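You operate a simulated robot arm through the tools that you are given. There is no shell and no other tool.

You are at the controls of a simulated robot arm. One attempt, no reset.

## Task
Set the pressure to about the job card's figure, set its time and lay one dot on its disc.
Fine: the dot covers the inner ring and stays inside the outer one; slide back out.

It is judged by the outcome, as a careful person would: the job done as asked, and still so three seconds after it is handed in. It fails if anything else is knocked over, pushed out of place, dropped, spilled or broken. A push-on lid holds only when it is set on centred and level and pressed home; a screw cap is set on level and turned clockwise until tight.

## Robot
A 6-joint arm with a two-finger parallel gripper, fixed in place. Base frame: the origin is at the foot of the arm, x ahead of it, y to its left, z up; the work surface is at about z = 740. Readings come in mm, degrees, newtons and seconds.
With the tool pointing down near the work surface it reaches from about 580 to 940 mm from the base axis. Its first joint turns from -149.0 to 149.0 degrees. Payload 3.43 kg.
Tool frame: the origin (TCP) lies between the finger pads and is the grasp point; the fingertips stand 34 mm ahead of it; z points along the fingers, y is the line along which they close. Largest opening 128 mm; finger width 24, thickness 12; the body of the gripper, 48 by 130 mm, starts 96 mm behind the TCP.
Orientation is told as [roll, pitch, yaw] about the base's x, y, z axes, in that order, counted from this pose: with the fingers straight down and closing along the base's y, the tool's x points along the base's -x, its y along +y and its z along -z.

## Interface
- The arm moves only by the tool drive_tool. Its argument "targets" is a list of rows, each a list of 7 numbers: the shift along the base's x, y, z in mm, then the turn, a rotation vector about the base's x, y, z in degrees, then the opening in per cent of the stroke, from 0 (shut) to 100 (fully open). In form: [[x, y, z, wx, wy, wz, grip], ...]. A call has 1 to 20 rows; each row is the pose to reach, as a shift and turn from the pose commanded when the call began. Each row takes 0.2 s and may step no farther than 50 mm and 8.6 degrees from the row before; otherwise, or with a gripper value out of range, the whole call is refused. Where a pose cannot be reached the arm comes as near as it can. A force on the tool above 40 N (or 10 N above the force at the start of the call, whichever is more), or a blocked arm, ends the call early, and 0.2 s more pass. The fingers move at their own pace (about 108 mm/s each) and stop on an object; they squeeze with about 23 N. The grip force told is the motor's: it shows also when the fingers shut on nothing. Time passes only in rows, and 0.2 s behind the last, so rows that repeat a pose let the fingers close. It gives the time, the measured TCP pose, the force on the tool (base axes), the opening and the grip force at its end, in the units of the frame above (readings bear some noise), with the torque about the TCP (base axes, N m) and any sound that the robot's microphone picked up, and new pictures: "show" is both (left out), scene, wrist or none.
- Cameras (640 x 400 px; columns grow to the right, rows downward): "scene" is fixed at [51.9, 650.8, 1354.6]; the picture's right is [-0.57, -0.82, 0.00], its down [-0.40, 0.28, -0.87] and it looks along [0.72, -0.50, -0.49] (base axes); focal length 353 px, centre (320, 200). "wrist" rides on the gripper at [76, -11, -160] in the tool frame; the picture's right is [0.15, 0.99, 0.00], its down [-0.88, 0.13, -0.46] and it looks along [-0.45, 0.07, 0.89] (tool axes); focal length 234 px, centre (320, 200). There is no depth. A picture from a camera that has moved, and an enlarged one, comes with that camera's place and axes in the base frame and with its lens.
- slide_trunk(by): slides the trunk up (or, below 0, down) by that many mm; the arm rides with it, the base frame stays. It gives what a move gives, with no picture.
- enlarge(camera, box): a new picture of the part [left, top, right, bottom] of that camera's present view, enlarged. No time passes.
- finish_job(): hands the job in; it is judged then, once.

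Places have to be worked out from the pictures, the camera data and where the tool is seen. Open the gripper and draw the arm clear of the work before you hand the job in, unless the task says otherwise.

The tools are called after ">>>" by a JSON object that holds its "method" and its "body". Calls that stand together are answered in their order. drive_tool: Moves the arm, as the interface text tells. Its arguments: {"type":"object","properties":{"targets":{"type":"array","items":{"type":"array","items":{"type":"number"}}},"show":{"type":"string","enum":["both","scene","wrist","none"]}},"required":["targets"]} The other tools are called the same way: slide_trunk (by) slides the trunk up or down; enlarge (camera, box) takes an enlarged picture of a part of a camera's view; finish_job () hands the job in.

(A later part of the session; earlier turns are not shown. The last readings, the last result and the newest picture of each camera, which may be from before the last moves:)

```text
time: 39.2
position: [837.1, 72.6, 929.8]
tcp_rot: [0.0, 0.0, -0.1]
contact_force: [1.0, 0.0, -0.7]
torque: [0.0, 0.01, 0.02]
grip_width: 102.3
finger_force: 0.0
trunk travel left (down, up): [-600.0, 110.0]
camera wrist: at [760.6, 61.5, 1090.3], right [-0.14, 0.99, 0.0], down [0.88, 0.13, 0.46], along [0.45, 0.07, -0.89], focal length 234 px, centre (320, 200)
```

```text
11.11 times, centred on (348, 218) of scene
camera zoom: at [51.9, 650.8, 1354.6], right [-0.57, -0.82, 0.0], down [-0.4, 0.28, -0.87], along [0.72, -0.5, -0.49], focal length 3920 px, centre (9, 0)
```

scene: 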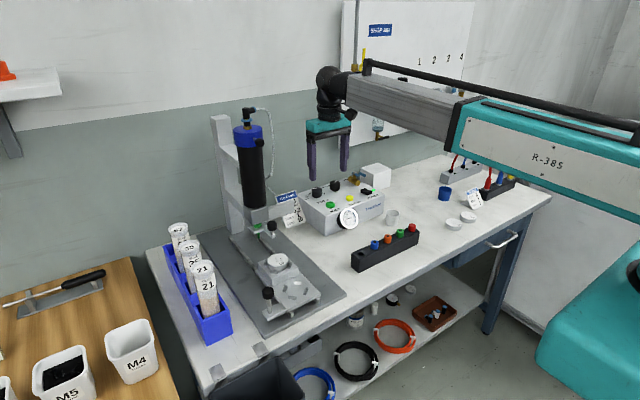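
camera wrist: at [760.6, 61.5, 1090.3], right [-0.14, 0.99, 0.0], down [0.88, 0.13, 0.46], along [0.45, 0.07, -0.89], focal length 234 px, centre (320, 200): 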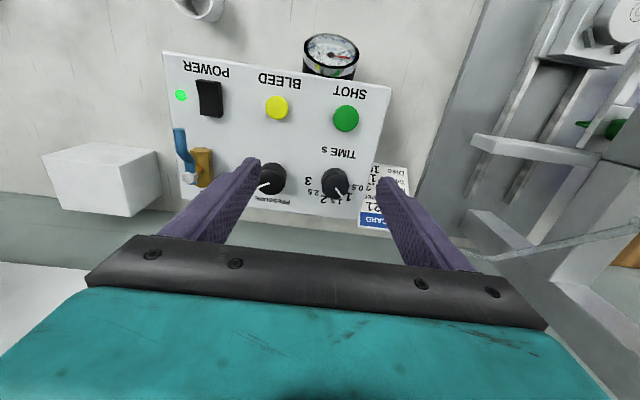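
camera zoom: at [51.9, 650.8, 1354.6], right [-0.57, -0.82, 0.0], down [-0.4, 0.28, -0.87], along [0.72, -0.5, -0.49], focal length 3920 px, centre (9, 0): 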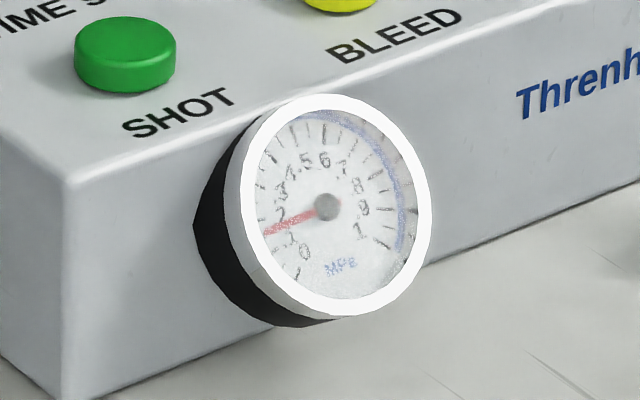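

The pointer reads about 44–45° against 48–50° for the "1", so I regrip at zero yaw and nudge it another +4.5°.

>>> {"method": "drive_tool", "body": {"targets": [[15, 10, -20, 0, 0, 0, 60], [30.5, 21, -40, 0, 0, 0, 40], [30.5, 21, -55, 0, 0, 0, 38], [30.5, 21, -70, 0, 0, 0, 38], [30.5, 21, -70, 0, 0, 0, 30], [30.5, 21, -70, 0, 0, 0, 20], [30.5, 21, -70, 0, 0, 0, 20], [30.5, 21, -70, 0, 0, 2.5, 20], [30.5, 21, -70, 0, 0, 5, 20], [30.5, 21, -70, 0, 0, 5, 20]]}}

>>> {"method": "enlarge", "body": {"camera": "wrist", "box": [280, 140, 360, 210]}}

```text
time: 41.4
position: [869.2, 94.5, 859.0]
tcp_rot: [0.0, 0.0, 5.0]
contact_force: [-0.2, 5.8, -1.4]
torque: [-0.2, -0.43, -0.01]
grip_width: 31.3
finger_force: 45.1
trunk travel left (down, up): [-600.0, 110.0]
camera wrist: at [793.0, 77.1, 1019.4], right [-0.23, 0.97, 0.0], down [0.87, 0.21, 0.46], along [0.44, 0.11, -0.89], focal length 234 px, centre (320, 200)
```

scene: 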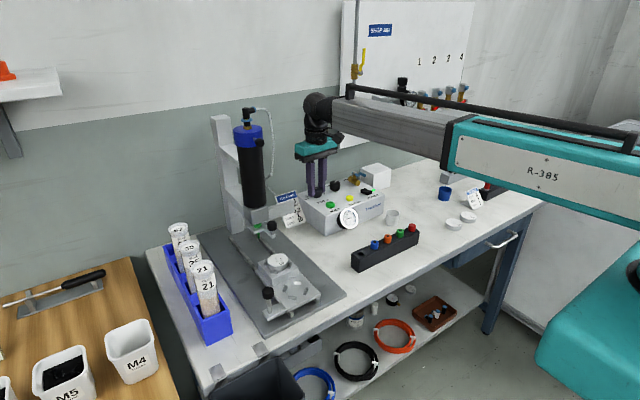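
wrist: 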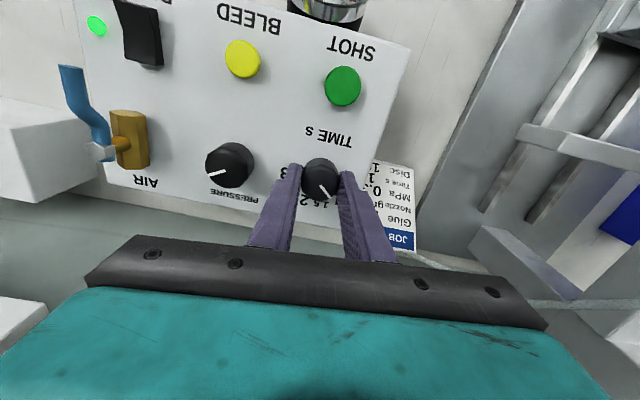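

```text
5.71 times, centred on (320, 175) of wrist
camera zoom: at [793.0, 77.1, 1019.4], right [-0.23, 0.97, 0.0], down [0.87, 0.21, 0.46], along [0.44, 0.11, -0.89], focal length 1338 px, centre (320, 343)
```

zoom: 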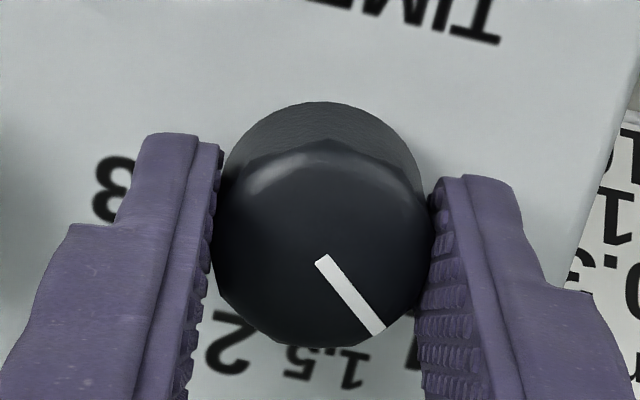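

The pointer is now at about -50°, on the "1". I release, rise and move above the PRESSURE knob, pre-winding the yaw to +50°.

>>> {"method": "drive_tool", "body": {"targets": [[0, 0, 0, 0, 0, 0, 30], [0, 0, 0, 0, 0, 0, 40], [0, 0, 20, 0, 0, 0, 40], [0, 0, 45, 0, 0, 0, 42], [0, 0, 55, 0, 0, 0, 42], [2, -25, 55, 0, 0, 8, 42], [4, -50, 55, 0, 0, 16, 42], [5, -75, 55, 0, 0, 24, 42], [5, -75, 55, 0, 0, 32, 42], [5, -75, 55, 0, 0, 40, 42], [5, -75, 55, 0, 0, 45, 42], [5, -75, 55, 0, 0, 45, 42]]}}

>>> {"method": "enlarge", "body": {"camera": "wrist", "box": [240, 100, 400, 240]}}

>>> {"method": "enlarge", "body": {"camera": "scene", "box": [300, 160, 380, 240]}}

```text
time: 44.0
position: [872.6, 19.7, 915.4]
tcp_rot: [0.0, 0.0, 50.0]
contact_force: [-0.1, -0.2, 0.0]
torque: [0.01, -0.02, 0.01]
grip_width: 53.8
finger_force: 0.1
trunk travel left (down, up): [-600.0, 110.0]
camera wrist: at [832.3, -45.8, 1074.4], right [-0.85, 0.52, 0.0], down [0.47, 0.76, 0.46], along [0.24, 0.39, -0.89], focal length 234 px, centre (320, 200)
```

scene: 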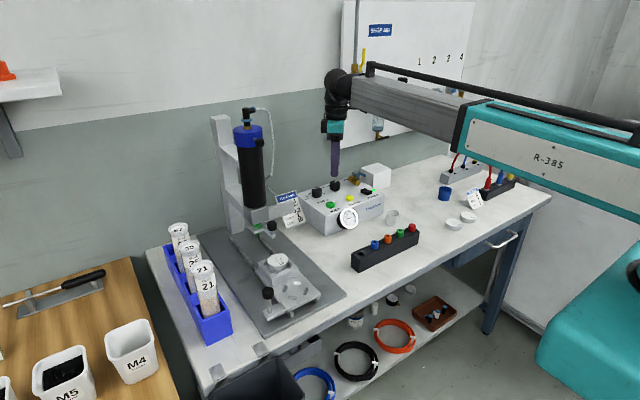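
wrist: 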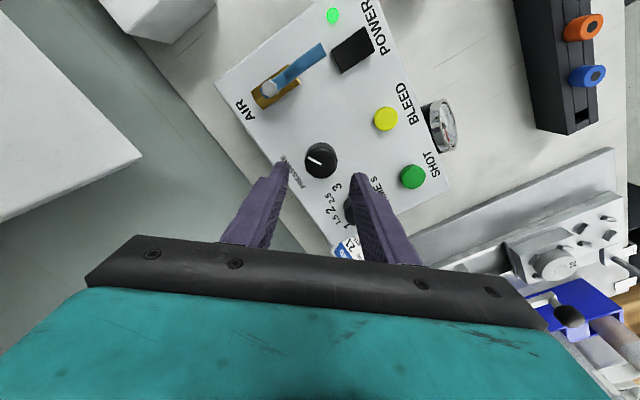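

```text
2.86 times, centred on (320, 170) of wrist
camera zoom: at [832.3, -45.8, 1074.4], right [-0.85, 0.52, 0.0], down [0.47, 0.76, 0.46], along [0.24, 0.39, -0.89], focal length 669 px, centre (320, 286)
```

zoom: 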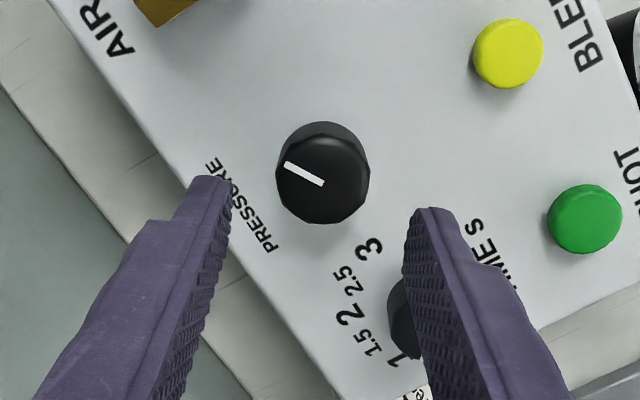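

```text
5.00 times, centred on (340, 200) of scene
camera zoom: at [51.9, 650.8, 1354.6], right [-0.57, -0.82, 0.0], down [-0.4, 0.28, -0.87], along [0.72, -0.5, -0.49], focal length 1764 px, centre (220, 200)
```

zoom: 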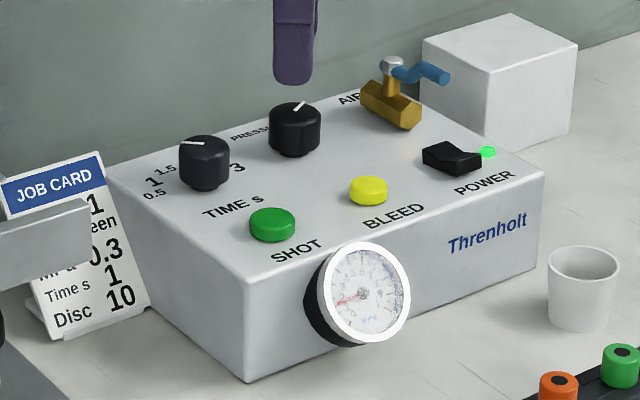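

The PRESSURE knob is centred under the tool at (871.7, 19.6). I descend, close, turn 24° clockwise and read the gauge.

>>> {"method": "drive_tool", "body": {"targets": [[-0.5, 0, -25, 0, 0, 0, 42], [-0.5, 0, -45, 0, 0, 0, 42], [-0.5, 0, -56, 0, 0, 0, 42], [-0.5, 0, -56, 0, 0, 0, 32], [-0.5, 0, -56, 0, 0, 0, 20], [-0.5, 0, -56, 0, 0, 0, 20], [-0.5, 0, -56, 0, 0, -8, 20], [-0.5, 0, -56, 0, 0, -16, 20], [-0.5, 0, -56, 0, 0, -24, 20], [-0.5, 0, -56, 0, 0, -24, 20], [-0.5, 0, -56, 0, 0, -24, 20]]}}

>>> {"method": "enlarge", "body": {"camera": "scene", "box": [330, 200, 366, 236]}}

>>> {"method": "enlarge", "body": {"camera": "wrist", "box": [280, 140, 360, 210]}}

```text
time: 46.4
position: [871.7, 18.5, 858.5]
tcp_rot: [0.0, 0.1, 26.0]
contact_force: [-9.1, 2.7, -5.2]
torque: [-0.04, -0.69, 0.02]
grip_width: 33.7
finger_force: 45.1
trunk travel left (down, up): [-600.0, 110.0]
camera wrist: at [808.2, -23.4, 1018.8], right [-0.56, 0.83, 0.0], down [0.74, 0.5, 0.45], along [0.38, 0.26, -0.89], focal length 234 px, centre (320, 200)
```

scene: 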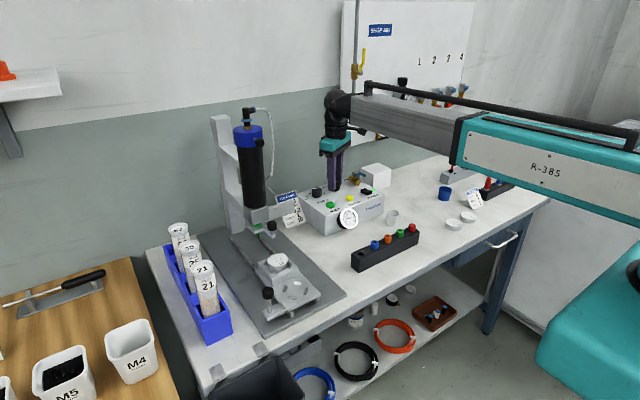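
wrist: 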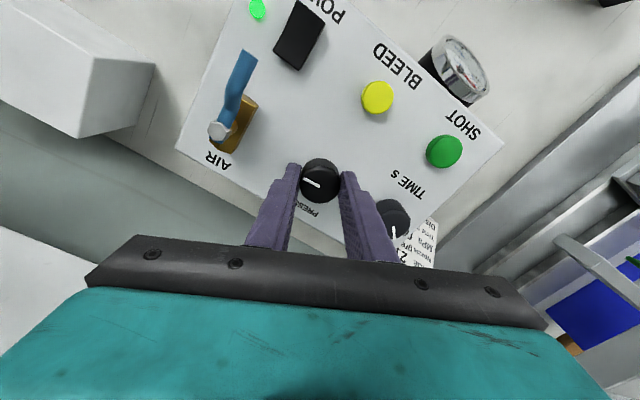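

```text
11.11 times, centred on (348, 218) of scene
camera zoom: at [51.9, 650.8, 1354.6], right [-0.57, -0.82, 0.0], down [-0.4, 0.28, -0.87], along [0.72, -0.5, -0.49], focal length 3920 px, centre (9, 0)
```

zoom: 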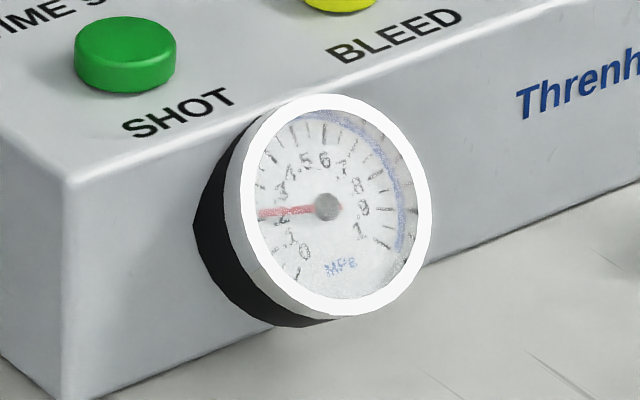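

```text
5.71 times, centred on (320, 175) of wrist
camera zoom: at [808.2, -23.4, 1018.8], right [-0.56, 0.83, 0.0], down [0.74, 0.5, 0.45], along [0.38, 0.26, -0.89], focal length 1338 px, centre (320, 343)
```

zoom: 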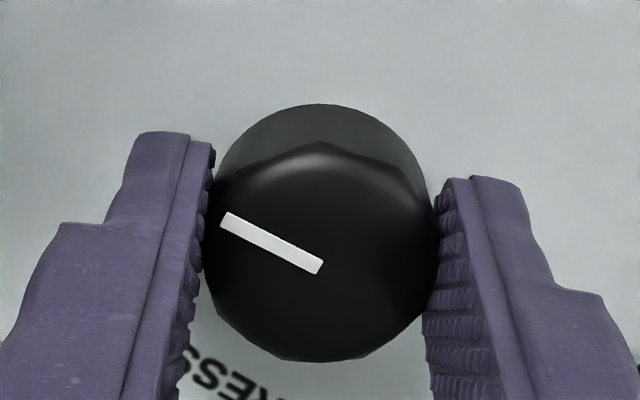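

The needle went from about 0.16 to 0.217 for 24°, so about 35° more is needed for 0.30. I turn that far and read again.

>>> {"method": "drive_tool", "body": {"targets": [[0, 0, 0, 0, 0, -8, 20], [0, 0, 0, 0, 0, -16, 20], [0, 0, 0, 0, 0, -24, 20], [0, 0, 0, 0, 0, -32, 20], [0, 0, 0, 0, 0, -35, 20], [0, 0, 0, 0, 0, -35, 20], [0, 0, 0, 0, 0, -35, 20]]}}

>>> {"method": "enlarge", "body": {"camera": "scene", "box": [330, 200, 366, 236]}}

>>> {"method": "enlarge", "body": {"camera": "wrist", "box": [280, 0, 420, 80]}}

```text
time: 48.0
position: [873.5, 18.5, 859.2]
tcp_rot: [0.1, 0.1, -9.0]
contact_force: [-8.9, 4.6, -3.7]
torque: [-0.06, 1.02, 0.0]
grip_width: 33.5
finger_force: 45.0
trunk travel left (down, up): [-600.0, 110.0]
camera wrist: at [794.9, 20.6, 1018.8], right [0.01, 1.0, 0.0], down [0.89, -0.01, 0.46], along [0.46, -0.01, -0.89], focal length 234 px, centre (320, 200)
```

scene: 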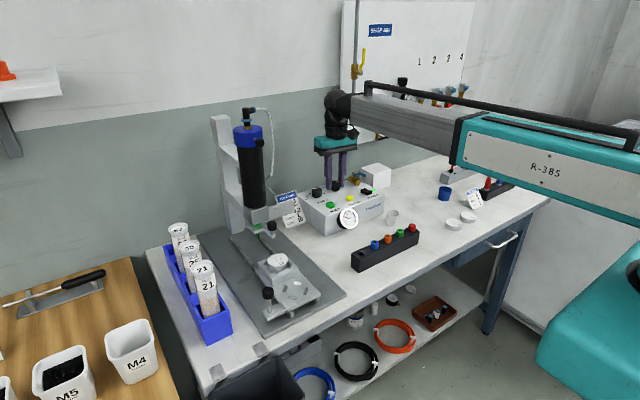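
wrist: 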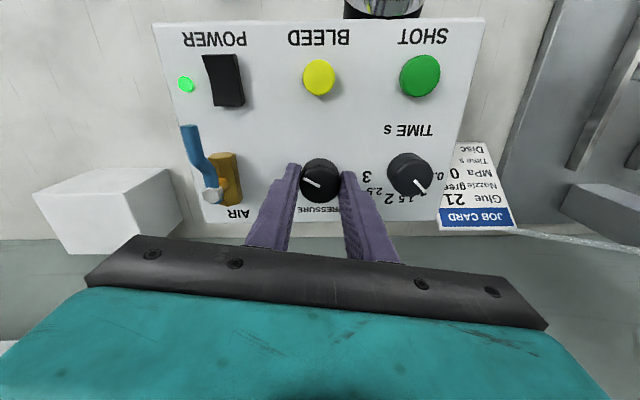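

```text
11.11 times, centred on (348, 218) of scene
camera zoom: at [51.9, 650.8, 1354.6], right [-0.57, -0.82, 0.0], down [-0.4, 0.28, -0.87], along [0.72, -0.5, -0.49], focal length 3920 px, centre (9, 0)
```

zoom: 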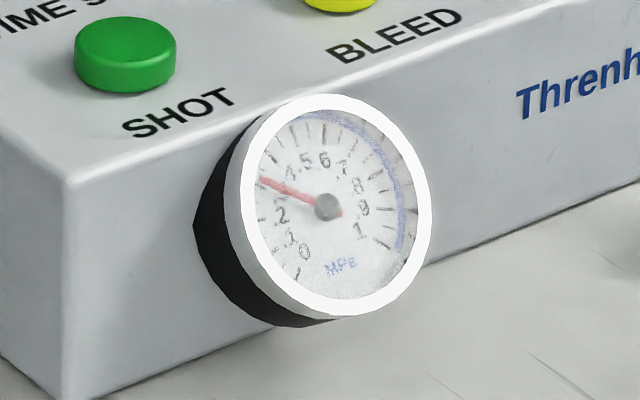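

```text
4.57 times, centred on (350, 40) of wrist
camera zoom: at [794.9, 20.6, 1018.8], right [0.01, 1.0, 0.0], down [0.89, -0.01, 0.46], along [0.46, -0.01, -0.89], focal length 1070 px, centre (183, 931)
```

zoom: 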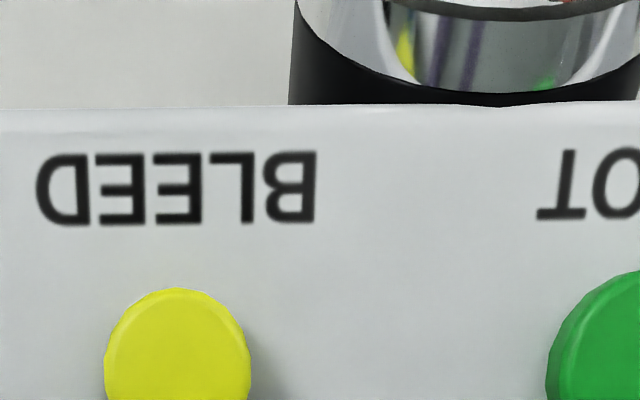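

Correcting for the dial's own centre, the needle sits at about 0.30. I release, rise, and check the gauge squarely with the wrist camera.

>>> {"method": "drive_tool", "body": {"targets": [[0, 0, 0, 0, 0, 0, 30], [0, 0, 0, 0, 0, 0, 42], [0, 0, 20, 0, 0, 0, 42], [0, 0, 45, 0, 0, 0, 42], [-30, 10, 60, 0, 0, 5, 42], [-70, 25, 70, 0, 0, 9, 30], [-110, 35, 70, 0, 0, 9, 20], [-150, 45, 60, 0, 0, 9, 10], [-180, 55, 50, 0, 0, 9, 10], [-180, 55, 50, 0, 0, 9, 10]]}}

>>> {"method": "enlarge", "body": {"camera": "wrist", "box": [280, 120, 380, 200]}}

>>> {"method": "enlarge", "body": {"camera": "scene", "box": [330, 200, 366, 236]}}

```text
time: 50.2
position: [692.1, 73.7, 907.2]
tcp_rot: [-0.1, 0.1, 0.0]
contact_force: [-0.2, 0.3, -0.8]
torque: [0.0, 0.01, 0.01]
grip_width: 12.7
finger_force: 0.0
trunk travel left (down, up): [-600.0, 110.0]
camera wrist: at [615.7, 63.4, 1067.7], right [-0.15, 0.99, 0.0], down [0.88, 0.13, 0.46], along [0.45, 0.07, -0.89], focal length 234 px, centre (320, 200)
```

scene: 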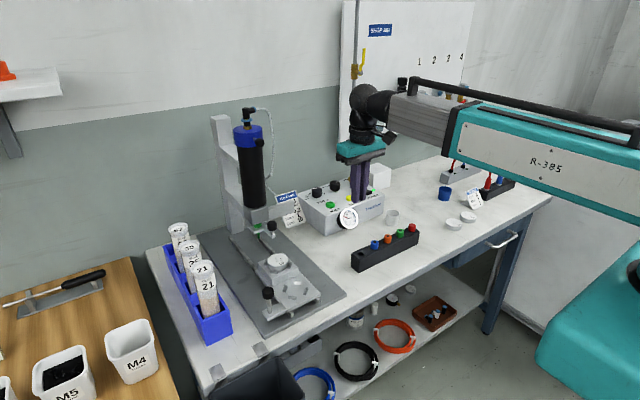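
wrist: 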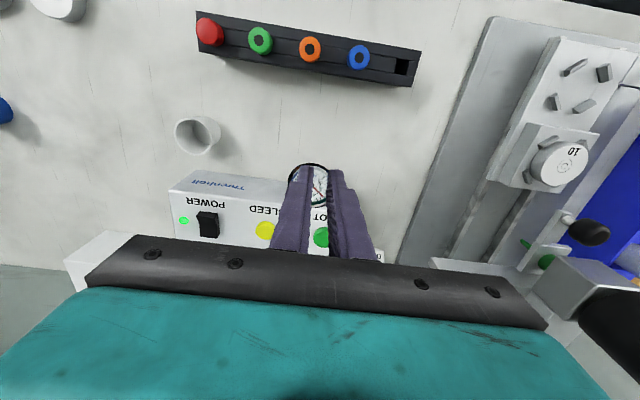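

```text
5.00 times, centred on (330, 160) of wrist
camera zoom: at [615.7, 63.4, 1067.7], right [-0.15, 0.99, 0.0], down [0.88, 0.13, 0.46], along [0.45, 0.07, -0.89], focal length 1171 px, centre (270, 400)
```

zoom: 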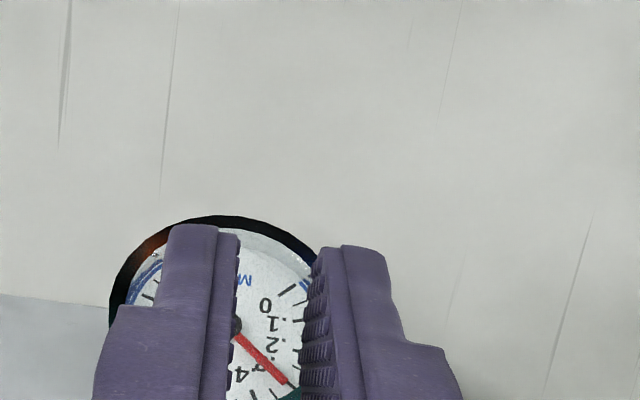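

```text
11.11 times, centred on (348, 218) of scene
camera zoom: at [51.9, 650.8, 1354.6], right [-0.57, -0.82, 0.0], down [-0.4, 0.28, -0.87], along [0.72, -0.5, -0.49], focal length 3920 px, centre (9, 0)
```

zoom: 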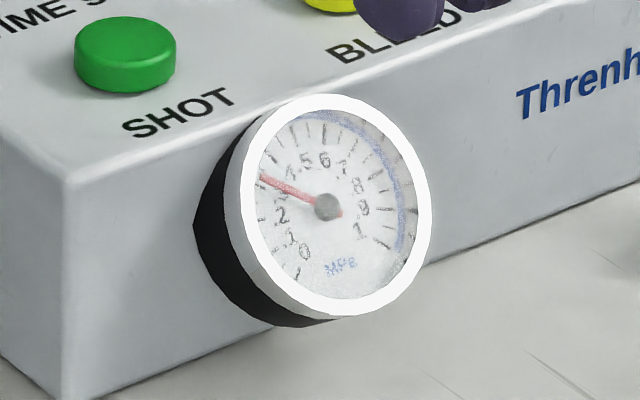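

The fingers half hide the dial; I open them to see it whole.

>>> {"method": "drive_tool", "body": {"targets": [[0, 0, 0, 0, 0, 0, 40], [0, 0, 0, 0, 0, 0, 80], [0, 0, 0, 0, 0, 0, 80]], "show": "wrist"}}

>>> {"method": "enlarge", "body": {"camera": "wrist", "box": [285, 155, 335, 215]}}

```text
time: 51.0
position: [690.8, 75.3, 907.7]
tcp_rot: [0.0, 0.1, 0.0]
contact_force: [-0.5, 0.3, 0.6]
torque: [0.04, 0.0, -0.03]
grip_width: 102.5
finger_force: 0.0
trunk travel left (down, up): [-600.0, 110.0]
camera wrist: at [615.8, 63.2, 1067.9], right [-0.15, 0.99, 0.0], down [0.88, 0.13, 0.46], along [0.45, 0.07, -0.89], focal length 234 px, centre (320, 200)
```

wrist: 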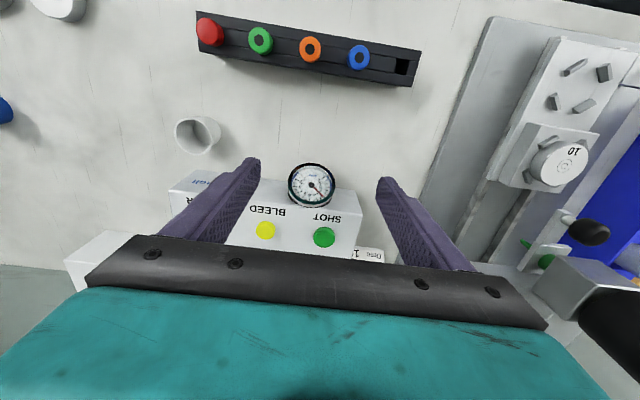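

```text
6.67 times, centred on (310, 185) of wrist
camera zoom: at [615.8, 63.2, 1067.9], right [-0.15, 0.99, 0.0], down [0.88, 0.13, 0.46], along [0.45, 0.07, -0.89], focal length 1561 px, centre (387, 300)
```

zoom: 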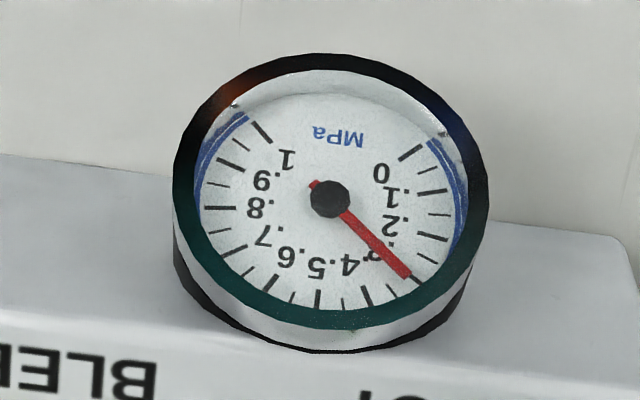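

The needle points right at the 0.3 tick. Next comes the slide: I go toward its black handle knob (about (558, 430, 830)) with a 10° lean, high, and look.

>>> {"method": "drive_tool", "body": {"targets": [[-25, 30, 15, 0, 0, 0, 80], [-50, 70, 25, 0, 0, 0, 80], [-70, 112, 30, 0, -2, 0, 70], [-85, 155, 30, 0, -5, 0, 60], [-95, 200, 30, 0, -8, 0, 55], [-101, 245, 25, 0, -10, 0, 50], [-101, 290, 15, 0, -10, 0, 50], [-101, 330, 5, 0, -10, 0, 50], [-101, 345, 0, 0, -10, 0, 50], [-101, 345, 0, 0, -10, 0, 50]]}}

>>> {"method": "enlarge", "body": {"camera": "wrist", "box": [240, 40, 420, 200]}}

>>> {"method": "enlarge", "body": {"camera": "scene", "box": [220, 210, 340, 330]}}

```text
time: 53.2
position: [591.6, 420.0, 907.5]
tcp_rot: [0.1, -9.9, -0.1]
contact_force: [0.4, 0.0, 0.5]
torque: [0.0, 0.0, 0.03]
grip_width: 63.9
finger_force: 0.1
trunk travel left (down, up): [-600.0, 110.0]
camera wrist: at [489.1, 408.8, 1052.8], right [-0.14, 0.99, -0.03], down [0.79, 0.13, 0.6], along [0.6, 0.07, -0.8], focal length 234 px, centre (320, 200)
```

scene: 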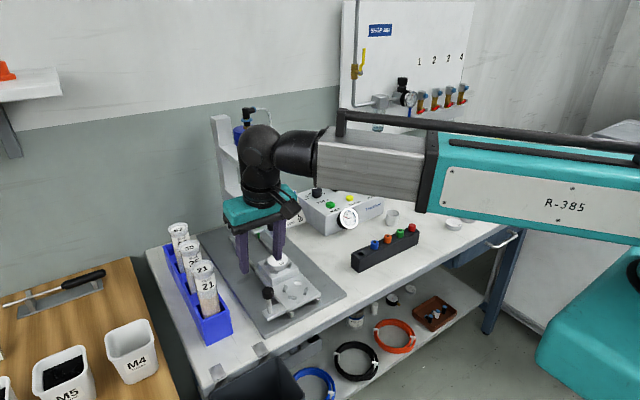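
wrist: 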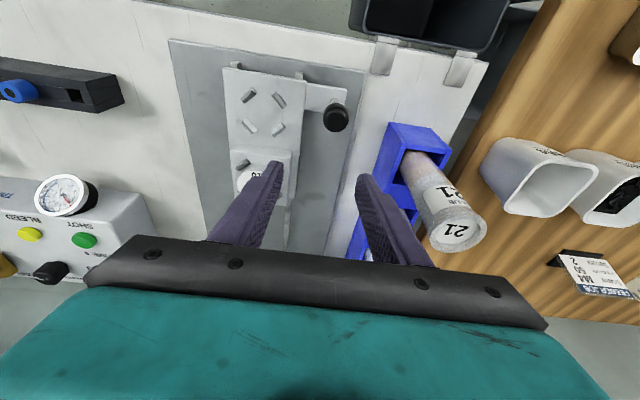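

```text
2.50 times, centred on (330, 120) of wrist
camera zoom: at [489.1, 408.8, 1052.8], right [-0.14, 0.99, -0.03], down [0.79, 0.13, 0.6], along [0.6, 0.07, -0.8], focal length 585 px, centre (295, 400)
```

zoom: 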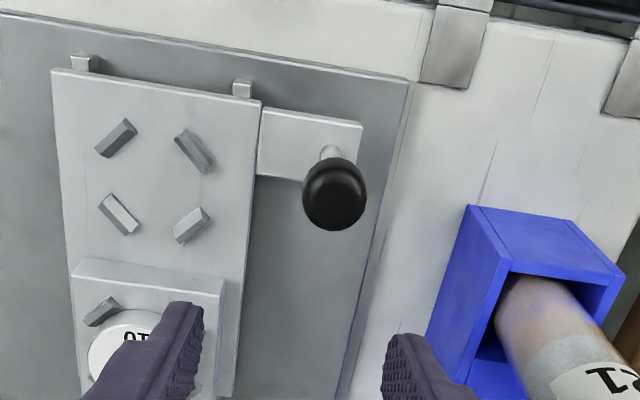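

```text
3.33 times, centred on (280, 270) of scene
camera zoom: at [51.9, 650.8, 1354.6], right [-0.57, -0.82, 0.0], down [-0.4, 0.28, -0.87], along [0.72, -0.5, -0.49], focal length 1176 px, centre (453, -33)
```

zoom: 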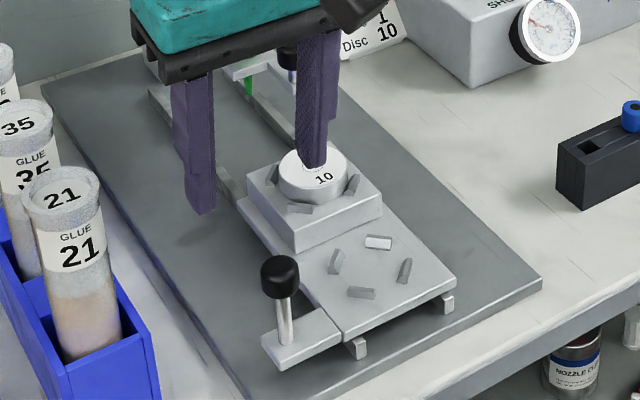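

The handle knob triangulates to about (561, 429, 823), 24 mm across. I come down around it and close.

>>> {"method": "drive_tool", "body": {"targets": [[-16, 5, -5, 0, 0, 0, 50], [-32.5, 9.2, -15, 0, 0, 0, 50], [-32.5, 9.2, -40, 0, 0, 0, 50], [-32.5, 9.2, -60, 0, 0, 0, 50], [-32.5, 9.2, -75, 0, 0, 0, 50], [-32.5, 9.2, -75, 0, 0, 0, 35], [-32.5, 9.2, -75, 0, 0, 0, 20], [-32.5, 9.2, -75, 0, 0, 0, 10], [-32.5, 9.2, -75, 0, 0, 0, 10]]}}

>>> {"method": "enlarge", "body": {"camera": "scene", "box": [220, 210, 340, 330]}}

>>> {"method": "enlarge", "body": {"camera": "wrist", "box": [180, 100, 400, 240]}}

```text
time: 55.2
position: [560.0, 426.9, 833.3]
tcp_rot: [0.0, -9.9, -0.1]
contact_force: [-0.3, -3.5, -4.4]
torque: [0.37, -0.47, -0.03]
grip_width: 23.7
finger_force: 44.9
trunk travel left (down, up): [-600.0, 110.0]
camera wrist: at [456.7, 416.8, 978.4], right [-0.14, 0.99, -0.03], down [0.79, 0.13, 0.6], along [0.6, 0.07, -0.8], focal length 234 px, centre (320, 200)
```

scene: 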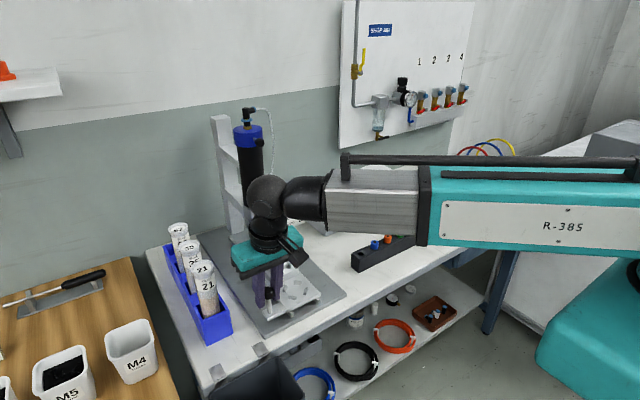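
wrist: 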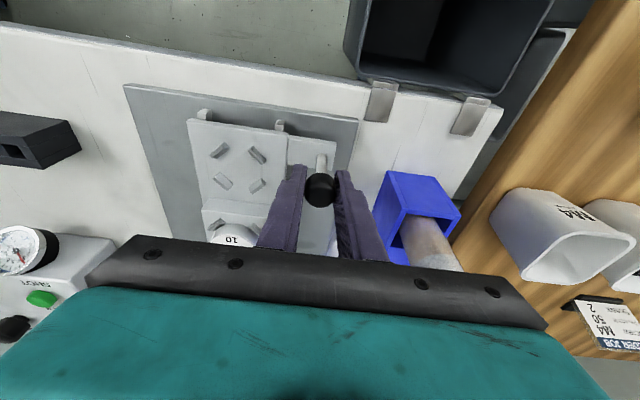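

```text
3.33 times, centred on (280, 270) of scene
camera zoom: at [51.9, 650.8, 1354.6], right [-0.57, -0.82, 0.0], down [-0.4, 0.28, -0.87], along [0.72, -0.5, -0.49], focal length 1176 px, centre (453, -33)
```

zoom: 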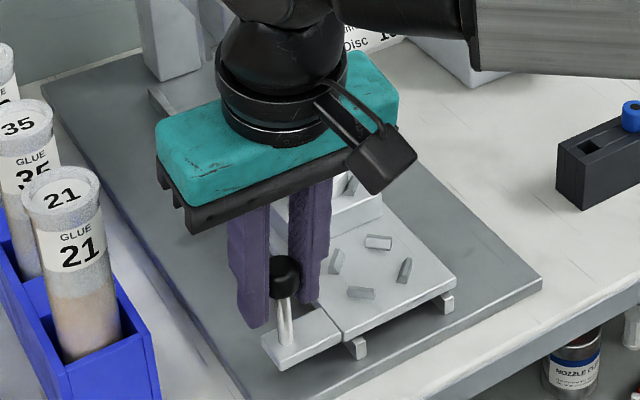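

```text
2.86 times, centred on (290, 170) of wrist
camera zoom: at [456.7, 416.8, 978.4], right [-0.14, 0.99, -0.03], down [0.79, 0.13, 0.6], along [0.6, 0.07, -0.8], focal length 669 px, centre (406, 286)
```

zoom: 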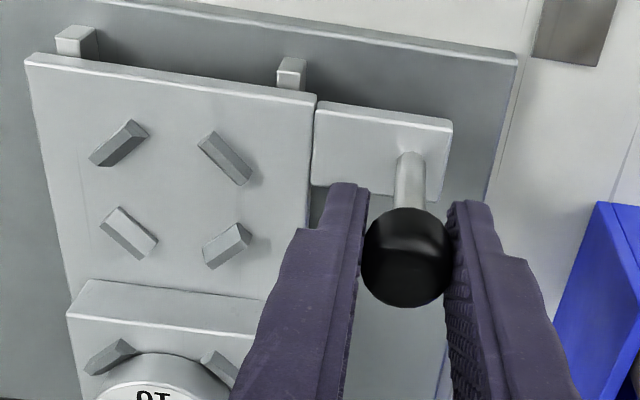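

The knob is gripped (23.7 mm). I push the slide in by 55 mm, which stops the disc's leading edge about 28 mm short of the nozzle.

>>> {"method": "drive_tool", "body": {"targets": [[6, 0, 0, 0, 0, 0, 10], [14, 0, 0, 0, 0, 0, 10], [22, 0, 0, 0, 0, 0, 10], [30, 0, 0, 0, 0, 0, 10], [38, 0, 0, 0, 0, 0, 10], [46, 0, 0, 0, 0, 0, 10], [52, 0, 0, 0, 0, 0, 10], [55, 0, 0, 0, 0, 0, 10], [55, 0, 0, 0, 0, 0, 10]]}}

>>> {"method": "enlarge", "body": {"camera": "scene", "box": [220, 180, 340, 300]}}

>>> {"method": "enlarge", "body": {"camera": "wrist", "box": [180, 100, 400, 240]}}

```text
time: 57.2
position: [614.7, 427.2, 834.2]
tcp_rot: [0.0, -10.1, -0.1]
contact_force: [-1.0, -8.7, -1.4]
torque: [0.16, 0.83, 0.12]
grip_width: 23.9
finger_force: 44.8
trunk travel left (down, up): [-600.0, 110.0]
camera wrist: at [511.9, 416.8, 978.4], right [-0.14, 0.99, -0.03], down [0.79, 0.13, 0.6], along [0.6, 0.07, -0.8], focal length 234 px, centre (320, 200)
```

scene: 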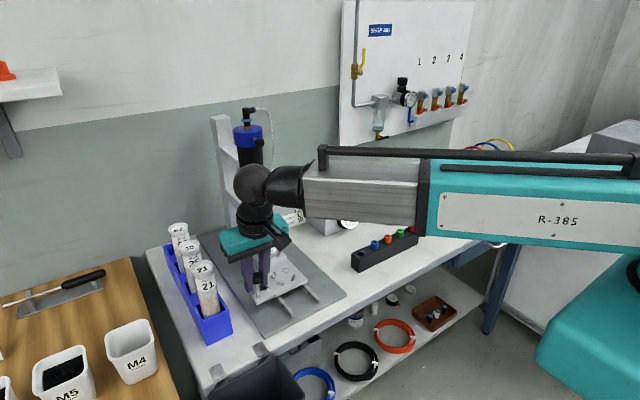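
wrist: 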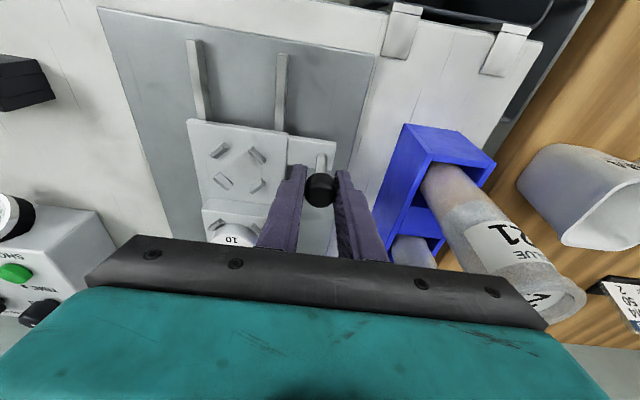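

```text
3.33 times, centred on (280, 240) of scene
camera zoom: at [51.9, 650.8, 1354.6], right [-0.57, -0.82, 0.0], down [-0.4, 0.28, -0.87], along [0.72, -0.5, -0.49], focal length 1176 px, centre (453, 67)
```

zoom: 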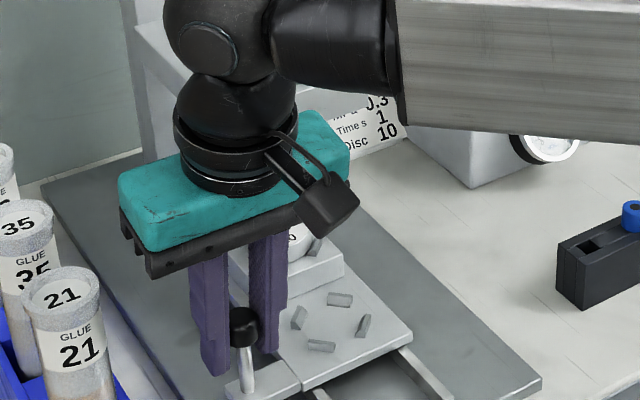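

```text
2.86 times, centred on (290, 170) of wrist
camera zoom: at [511.9, 416.8, 978.4], right [-0.14, 0.99, -0.03], down [0.79, 0.13, 0.6], along [0.6, 0.07, -0.8], focal length 669 px, centre (406, 286)
```

zoom: 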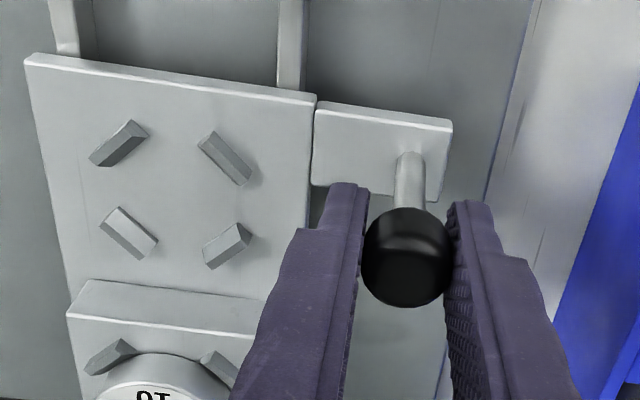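

The slide moves easily. Before going under the nozzle I release the handle and get clear to check the height gap from a low viewpoint.

>>> {"method": "drive_tool", "body": {"targets": [[0, 0, 0, 0, 0, 0, 25], [0, 0, 0, 0, 0, 0, 50], [0, 0, 20, 0, 0, 0, 50], [-5, 0, 50, 0, 0, 0, 50], [-10, -20, 85, 0, 2, 0, 50], [-14, -60, 95, 0, 4, 0, 50], [-14, -105, 95, 0, 6, 0, 50], [-14, -150, 95, 0, 8, 0, 50], [-10, -195, 95, 0, 10, 0, 50], [0, -240, 95, 0, 10, 0, 50], [10, -270, 90, 0, 10, 0, 50], [10, -270, 90, 0, 10, 0, 50]]}}

>>> {"method": "enlarge", "body": {"camera": "scene", "box": [230, 190, 310, 270]}}

```text
time: 59.8
position: [624.5, 156.9, 924.0]
tcp_rot: [0.1, 0.0, 0.1]
contact_force: [-0.1, 0.4, -0.1]
torque: [0.0, 0.01, 0.0]
grip_width: 64.2
finger_force: 0.1
trunk travel left (down, up): [-600.0, 110.0]
camera wrist: at [547.1, 146.3, 1084.3], right [-0.15, 0.99, 0.0], down [0.88, 0.13, 0.46], along [0.45, 0.07, -0.89], focal length 234 px, centre (320, 200)
```

scene: 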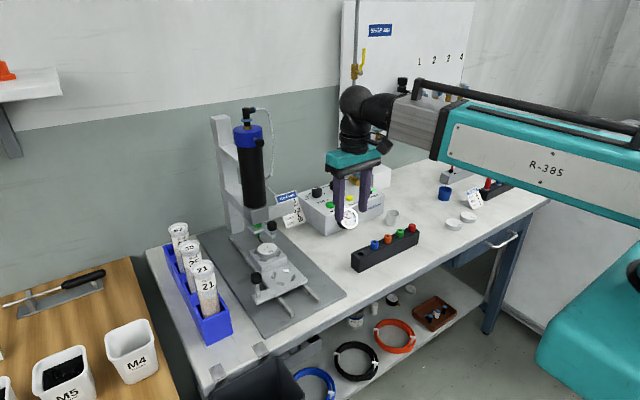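
wrist: 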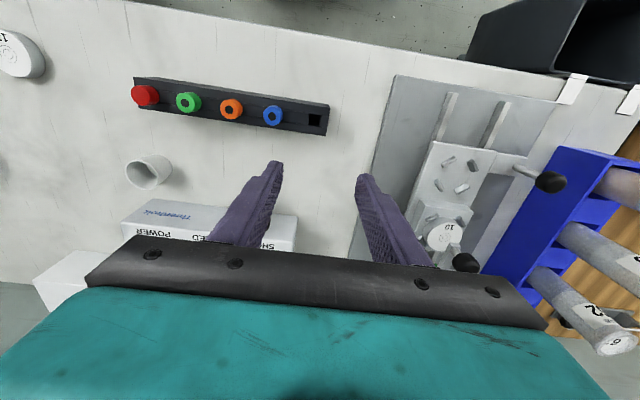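

```text
5.00 times, centred on (270, 230) of scene
camera zoom: at [51.9, 650.8, 1354.6], right [-0.57, -0.82, 0.0], down [-0.4, 0.28, -0.87], along [0.72, -0.5, -0.49], focal length 1764 px, centre (570, 50)
```

zoom: 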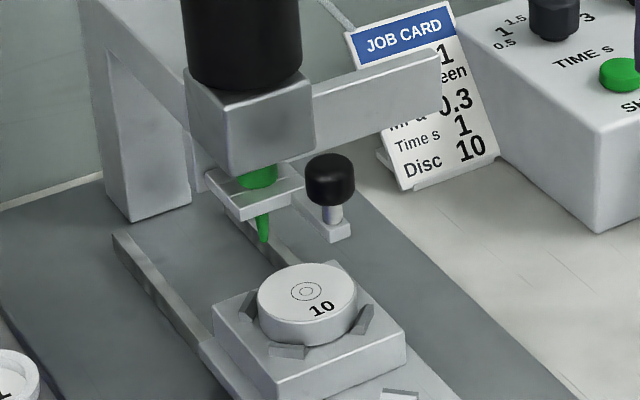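

The scene view alone leaves the nozzle-to-disc gap uncertain (0–3 mm), so I need a low side view. I first yaw the tool by 54° toward the nozzle from its present clear spot.

>>> {"method": "drive_tool", "body": {"targets": [[5, 0, 0, 0, 0, 8, 60], [10, 0, 0, 0, 0, 16, 70], [15, -5, 0, 0, 0, 24, 80], [20, -5, 0, 0, 0, 32, 80], [25, -10, 0, 0, 0, 40, 80], [30, -15, 0, 0, 0, 48, 80], [35, -15, 0, 0, 0, 54, 80], [35, -15, 0, 0, 0, 54, 80]], "show": "none"}}

>>> {"method": "drive_tool", "body": {"targets": [[0, 0, 0, 6.5, -4.7, 0, 80], [0, 0, 0, 12.9, -9.4, 0, 80], [0, 0, -5, 19.4, -14.1, 0, 80], [5, 0, -15, 25.9, -18.8, 0, 80], [10, 0, -25, 32.4, -23.5, 0, 80], [15, 5, -35, 38.8, -28.2, 0, 80], [20, 10, -45, 45.3, -32.9, 0, 80], [20, 10, -45, 45.3, -32.9, 0, 80]]}}

```text
time: 61.6
position: [659.2, 143.8, 924.4]
tcp_rot: [0.0, 0.1, 54.0]
contact_force: [-1.1, 0.6, 0.1]
torque: [0.02, -0.01, -0.01]
grip_width: 102.4
finger_force: 0.0
trunk travel left (down, up): [-600.0, 110.0]
```

```text
time: 63.4
position: [683.5, 153.1, 877.3]
tcp_rot: [0.1, -56.1, 53.9]
contact_force: [0.3, 0.0, -0.6]
torque: [0.0, -0.02, -0.02]
grip_width: 102.5
finger_force: 0.0
trunk travel left (down, up): [-600.0, 110.0]
camera wrist: at [587.6, 5.0, 904.5], right [-0.85, 0.52, -0.12], down [-0.04, 0.17, 0.99], along [0.53, 0.84, -0.12], focal length 234 px, centre (320, 200)
```

scene: 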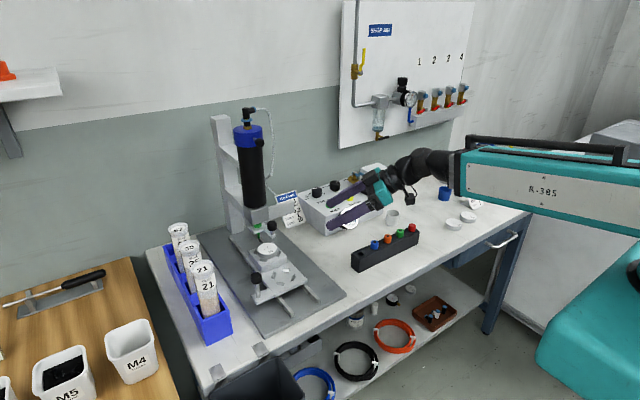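
wrist: 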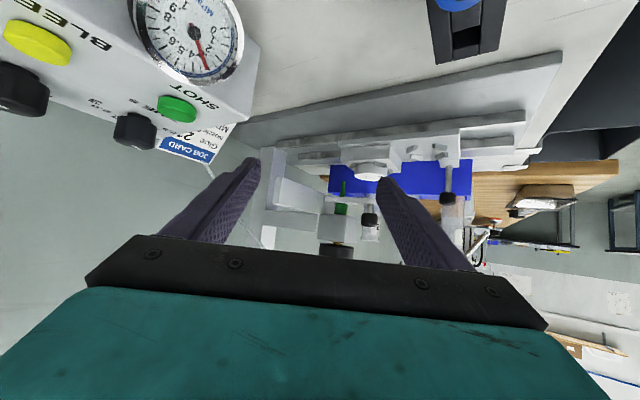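

>>> {"method": "enlarge", "body": {"camera": "wrist", "box": [320, 150, 400, 220]}}

>>> {"method": "enlarge", "body": {"camera": "wrist", "box": [330, 160, 390, 200]}}

```text
5.71 times, centred on (360, 185) of wrist
camera zoom: at [587.6, 5.0, 904.5], right [-0.85, 0.52, -0.12], down [-0.04, 0.17, 0.99], along [0.53, 0.84, -0.12], focal length 1338 px, centre (91, 286)
```

zoom: 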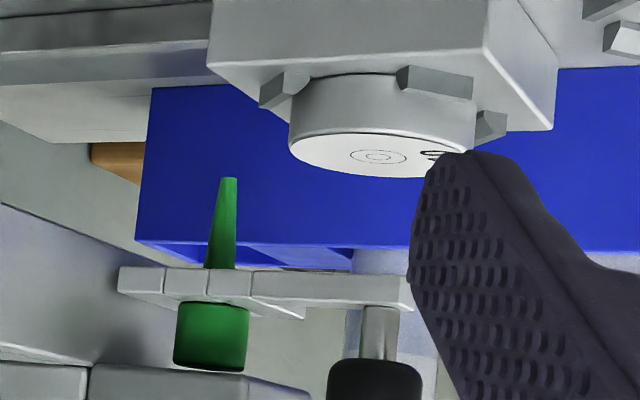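

```text
10.00 times, centred on (360, 180) of wrist
camera zoom: at [587.6, 5.0, 904.5], right [-0.85, 0.52, -0.12], down [-0.04, 0.17, 0.99], along [0.53, 0.84, -0.12], focal length 2342 px, centre (-80, 400)
```

zoom: 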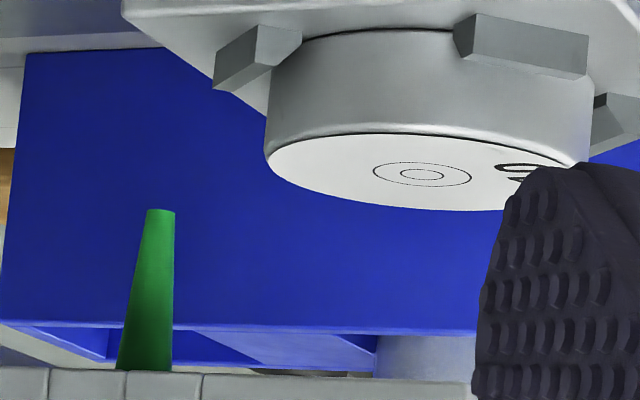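

The low view puts the nozzle tip about 3.5–5 mm above the disc top, so it should pass freely. I'll check once more with the disc edge right beside the nozzle. I retrace to upright, then go back to the handle.

>>> {"method": "drive_tool", "body": {"targets": [[-5, -5, 10, -6.5, 4.7, 0, 80], [-10, -10, 20, -12.9, 9.4, 0, 80], [-15, -10, 30, -19.4, 14.1, 0, 80], [-20, -10, 40, -25.9, 18.8, 0, 80], [-20, -10, 45, -32.4, 23.5, 0, 80], [-20, -10, 45, -38.8, 28.2, 0, 80], [-20, -10, 45, -45.3, 32.9, 0, 80]], "show": "none"}}

>>> {"method": "drive_tool", "body": {"targets": [[-15, 10, 0, 0, 0, -8, 70], [-30, 25, 0, 0, 0, -16, 60], [-45, 50, 5, 0, 0, -24, 50], [-55, 85, 5, 0, 0, -32, 50], [-60, 125, 5, 0, 0, -40, 50], [-60, 165, 5, 0, 0, -48, 50], [-60, 205, 0, 0, 0, -54, 50], [-55, 245, -5, 0, 0, -54, 50], [-50, 275, -20, 0, 0, -54, 50], [-48, 284, -30, 0, 0, -54, 50], [-48, 284, -30, 0, 0, -54, 50]]}}

```text
time: 65.0
position: [659.9, 143.0, 923.3]
tcp_rot: [-0.1, 0.1, 53.9]
contact_force: [0.3, -0.5, 0.6]
torque: [-0.03, 0.0, -0.02]
grip_width: 102.4
finger_force: 0.1
trunk travel left (down, up): [-600.0, 110.0]
```

```text
time: 67.4
position: [610.9, 427.1, 892.6]
tcp_rot: [0.0, 0.0, -0.1]
contact_force: [-1.1, 0.7, 0.6]
torque: [-0.03, -0.01, 0.01]
grip_width: 63.9
finger_force: 0.0
trunk travel left (down, up): [-600.0, 110.0]
camera wrist: at [534.2, 416.5, 1053.1], right [-0.15, 0.99, 0.0], down [0.88, 0.13, 0.46], along [0.45, 0.07, -0.89], focal length 234 px, centre (320, 200)
```

scene: 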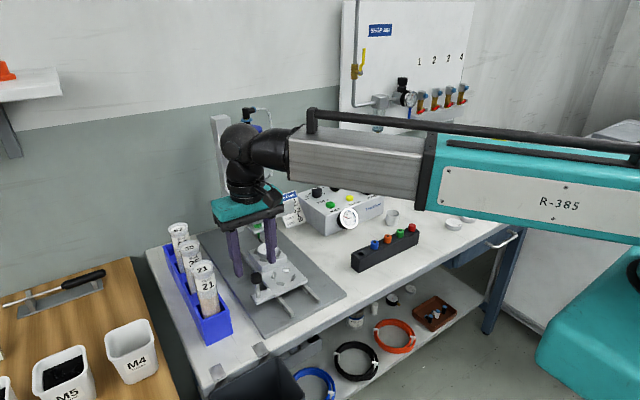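
wrist: 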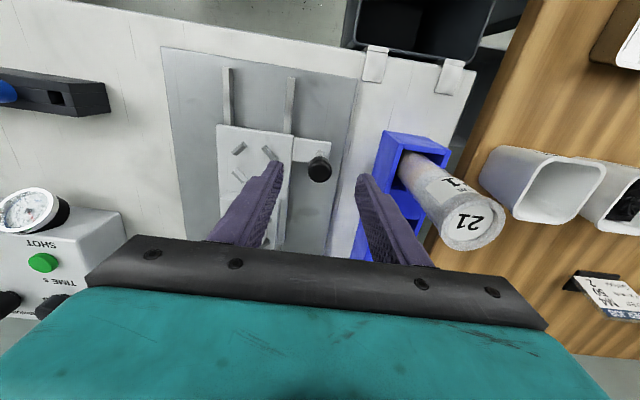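

I'm above the handle again; I lean 10°, descend, grip, and push another 16 mm.

>>> {"method": "drive_tool", "body": {"targets": [[1, 0, -8, 0, -5, 0, 50], [3, -0.5, -16, 0, -10, 0, 50], [3, -0.5, -40, 0, -10, 0, 50], [3, -0.5, -60, 0, -10, 0, 50], [3, -0.5, -60, 0, -10, 0, 30], [3, -0.5, -60, 0, -10, 0, 10], [3, -0.5, -60, 0, -10, 0, 10], [9, -0.5, -60, 0, -10, 0, 10], [15, -0.5, -60, 0, -10, 0, 10], [19, -0.5, -60, 0, -10, 0, 10], [19, -0.5, -60, 0, -10, 0, 10]]}}

>>> {"method": "enlarge", "body": {"camera": "scene", "box": [220, 180, 340, 300]}}

```text
time: 69.8
position: [630.0, 427.9, 832.6]
tcp_rot: [-0.1, -10.0, 0.0]
contact_force: [0.4, 6.0, -1.7]
torque: [-0.33, -0.34, -0.04]
grip_width: 23.9
finger_force: 45.1
trunk travel left (down, up): [-600.0, 110.0]
camera wrist: at [527.0, 416.6, 977.7], right [-0.14, 0.99, -0.03], down [0.79, 0.13, 0.6], along [0.6, 0.07, -0.8], focal length 234 px, centre (320, 200)
```

scene: 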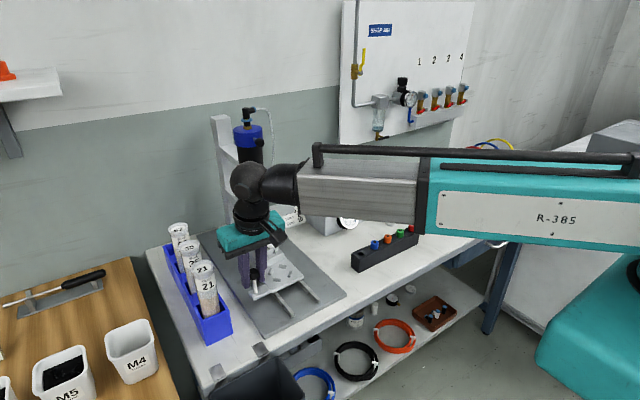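
wrist: 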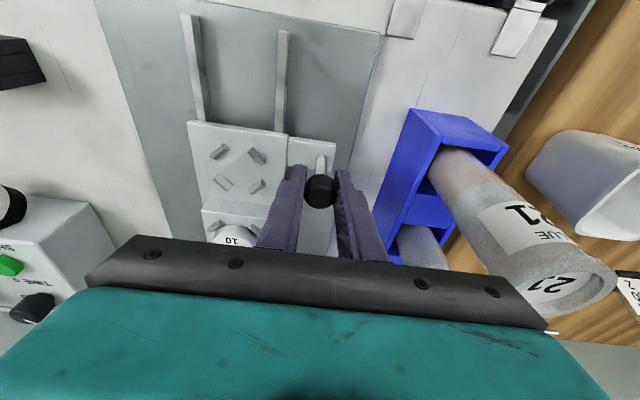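

```text
3.33 times, centred on (280, 240) of scene
camera zoom: at [51.9, 650.8, 1354.6], right [-0.57, -0.82, 0.0], down [-0.4, 0.28, -0.87], along [0.72, -0.5, -0.49], focal length 1176 px, centre (453, 67)
```

zoom: 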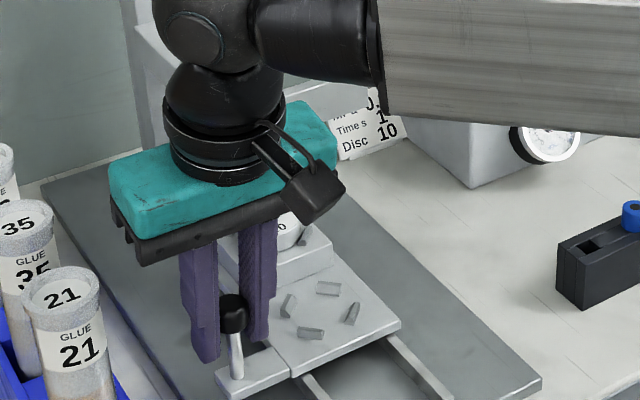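

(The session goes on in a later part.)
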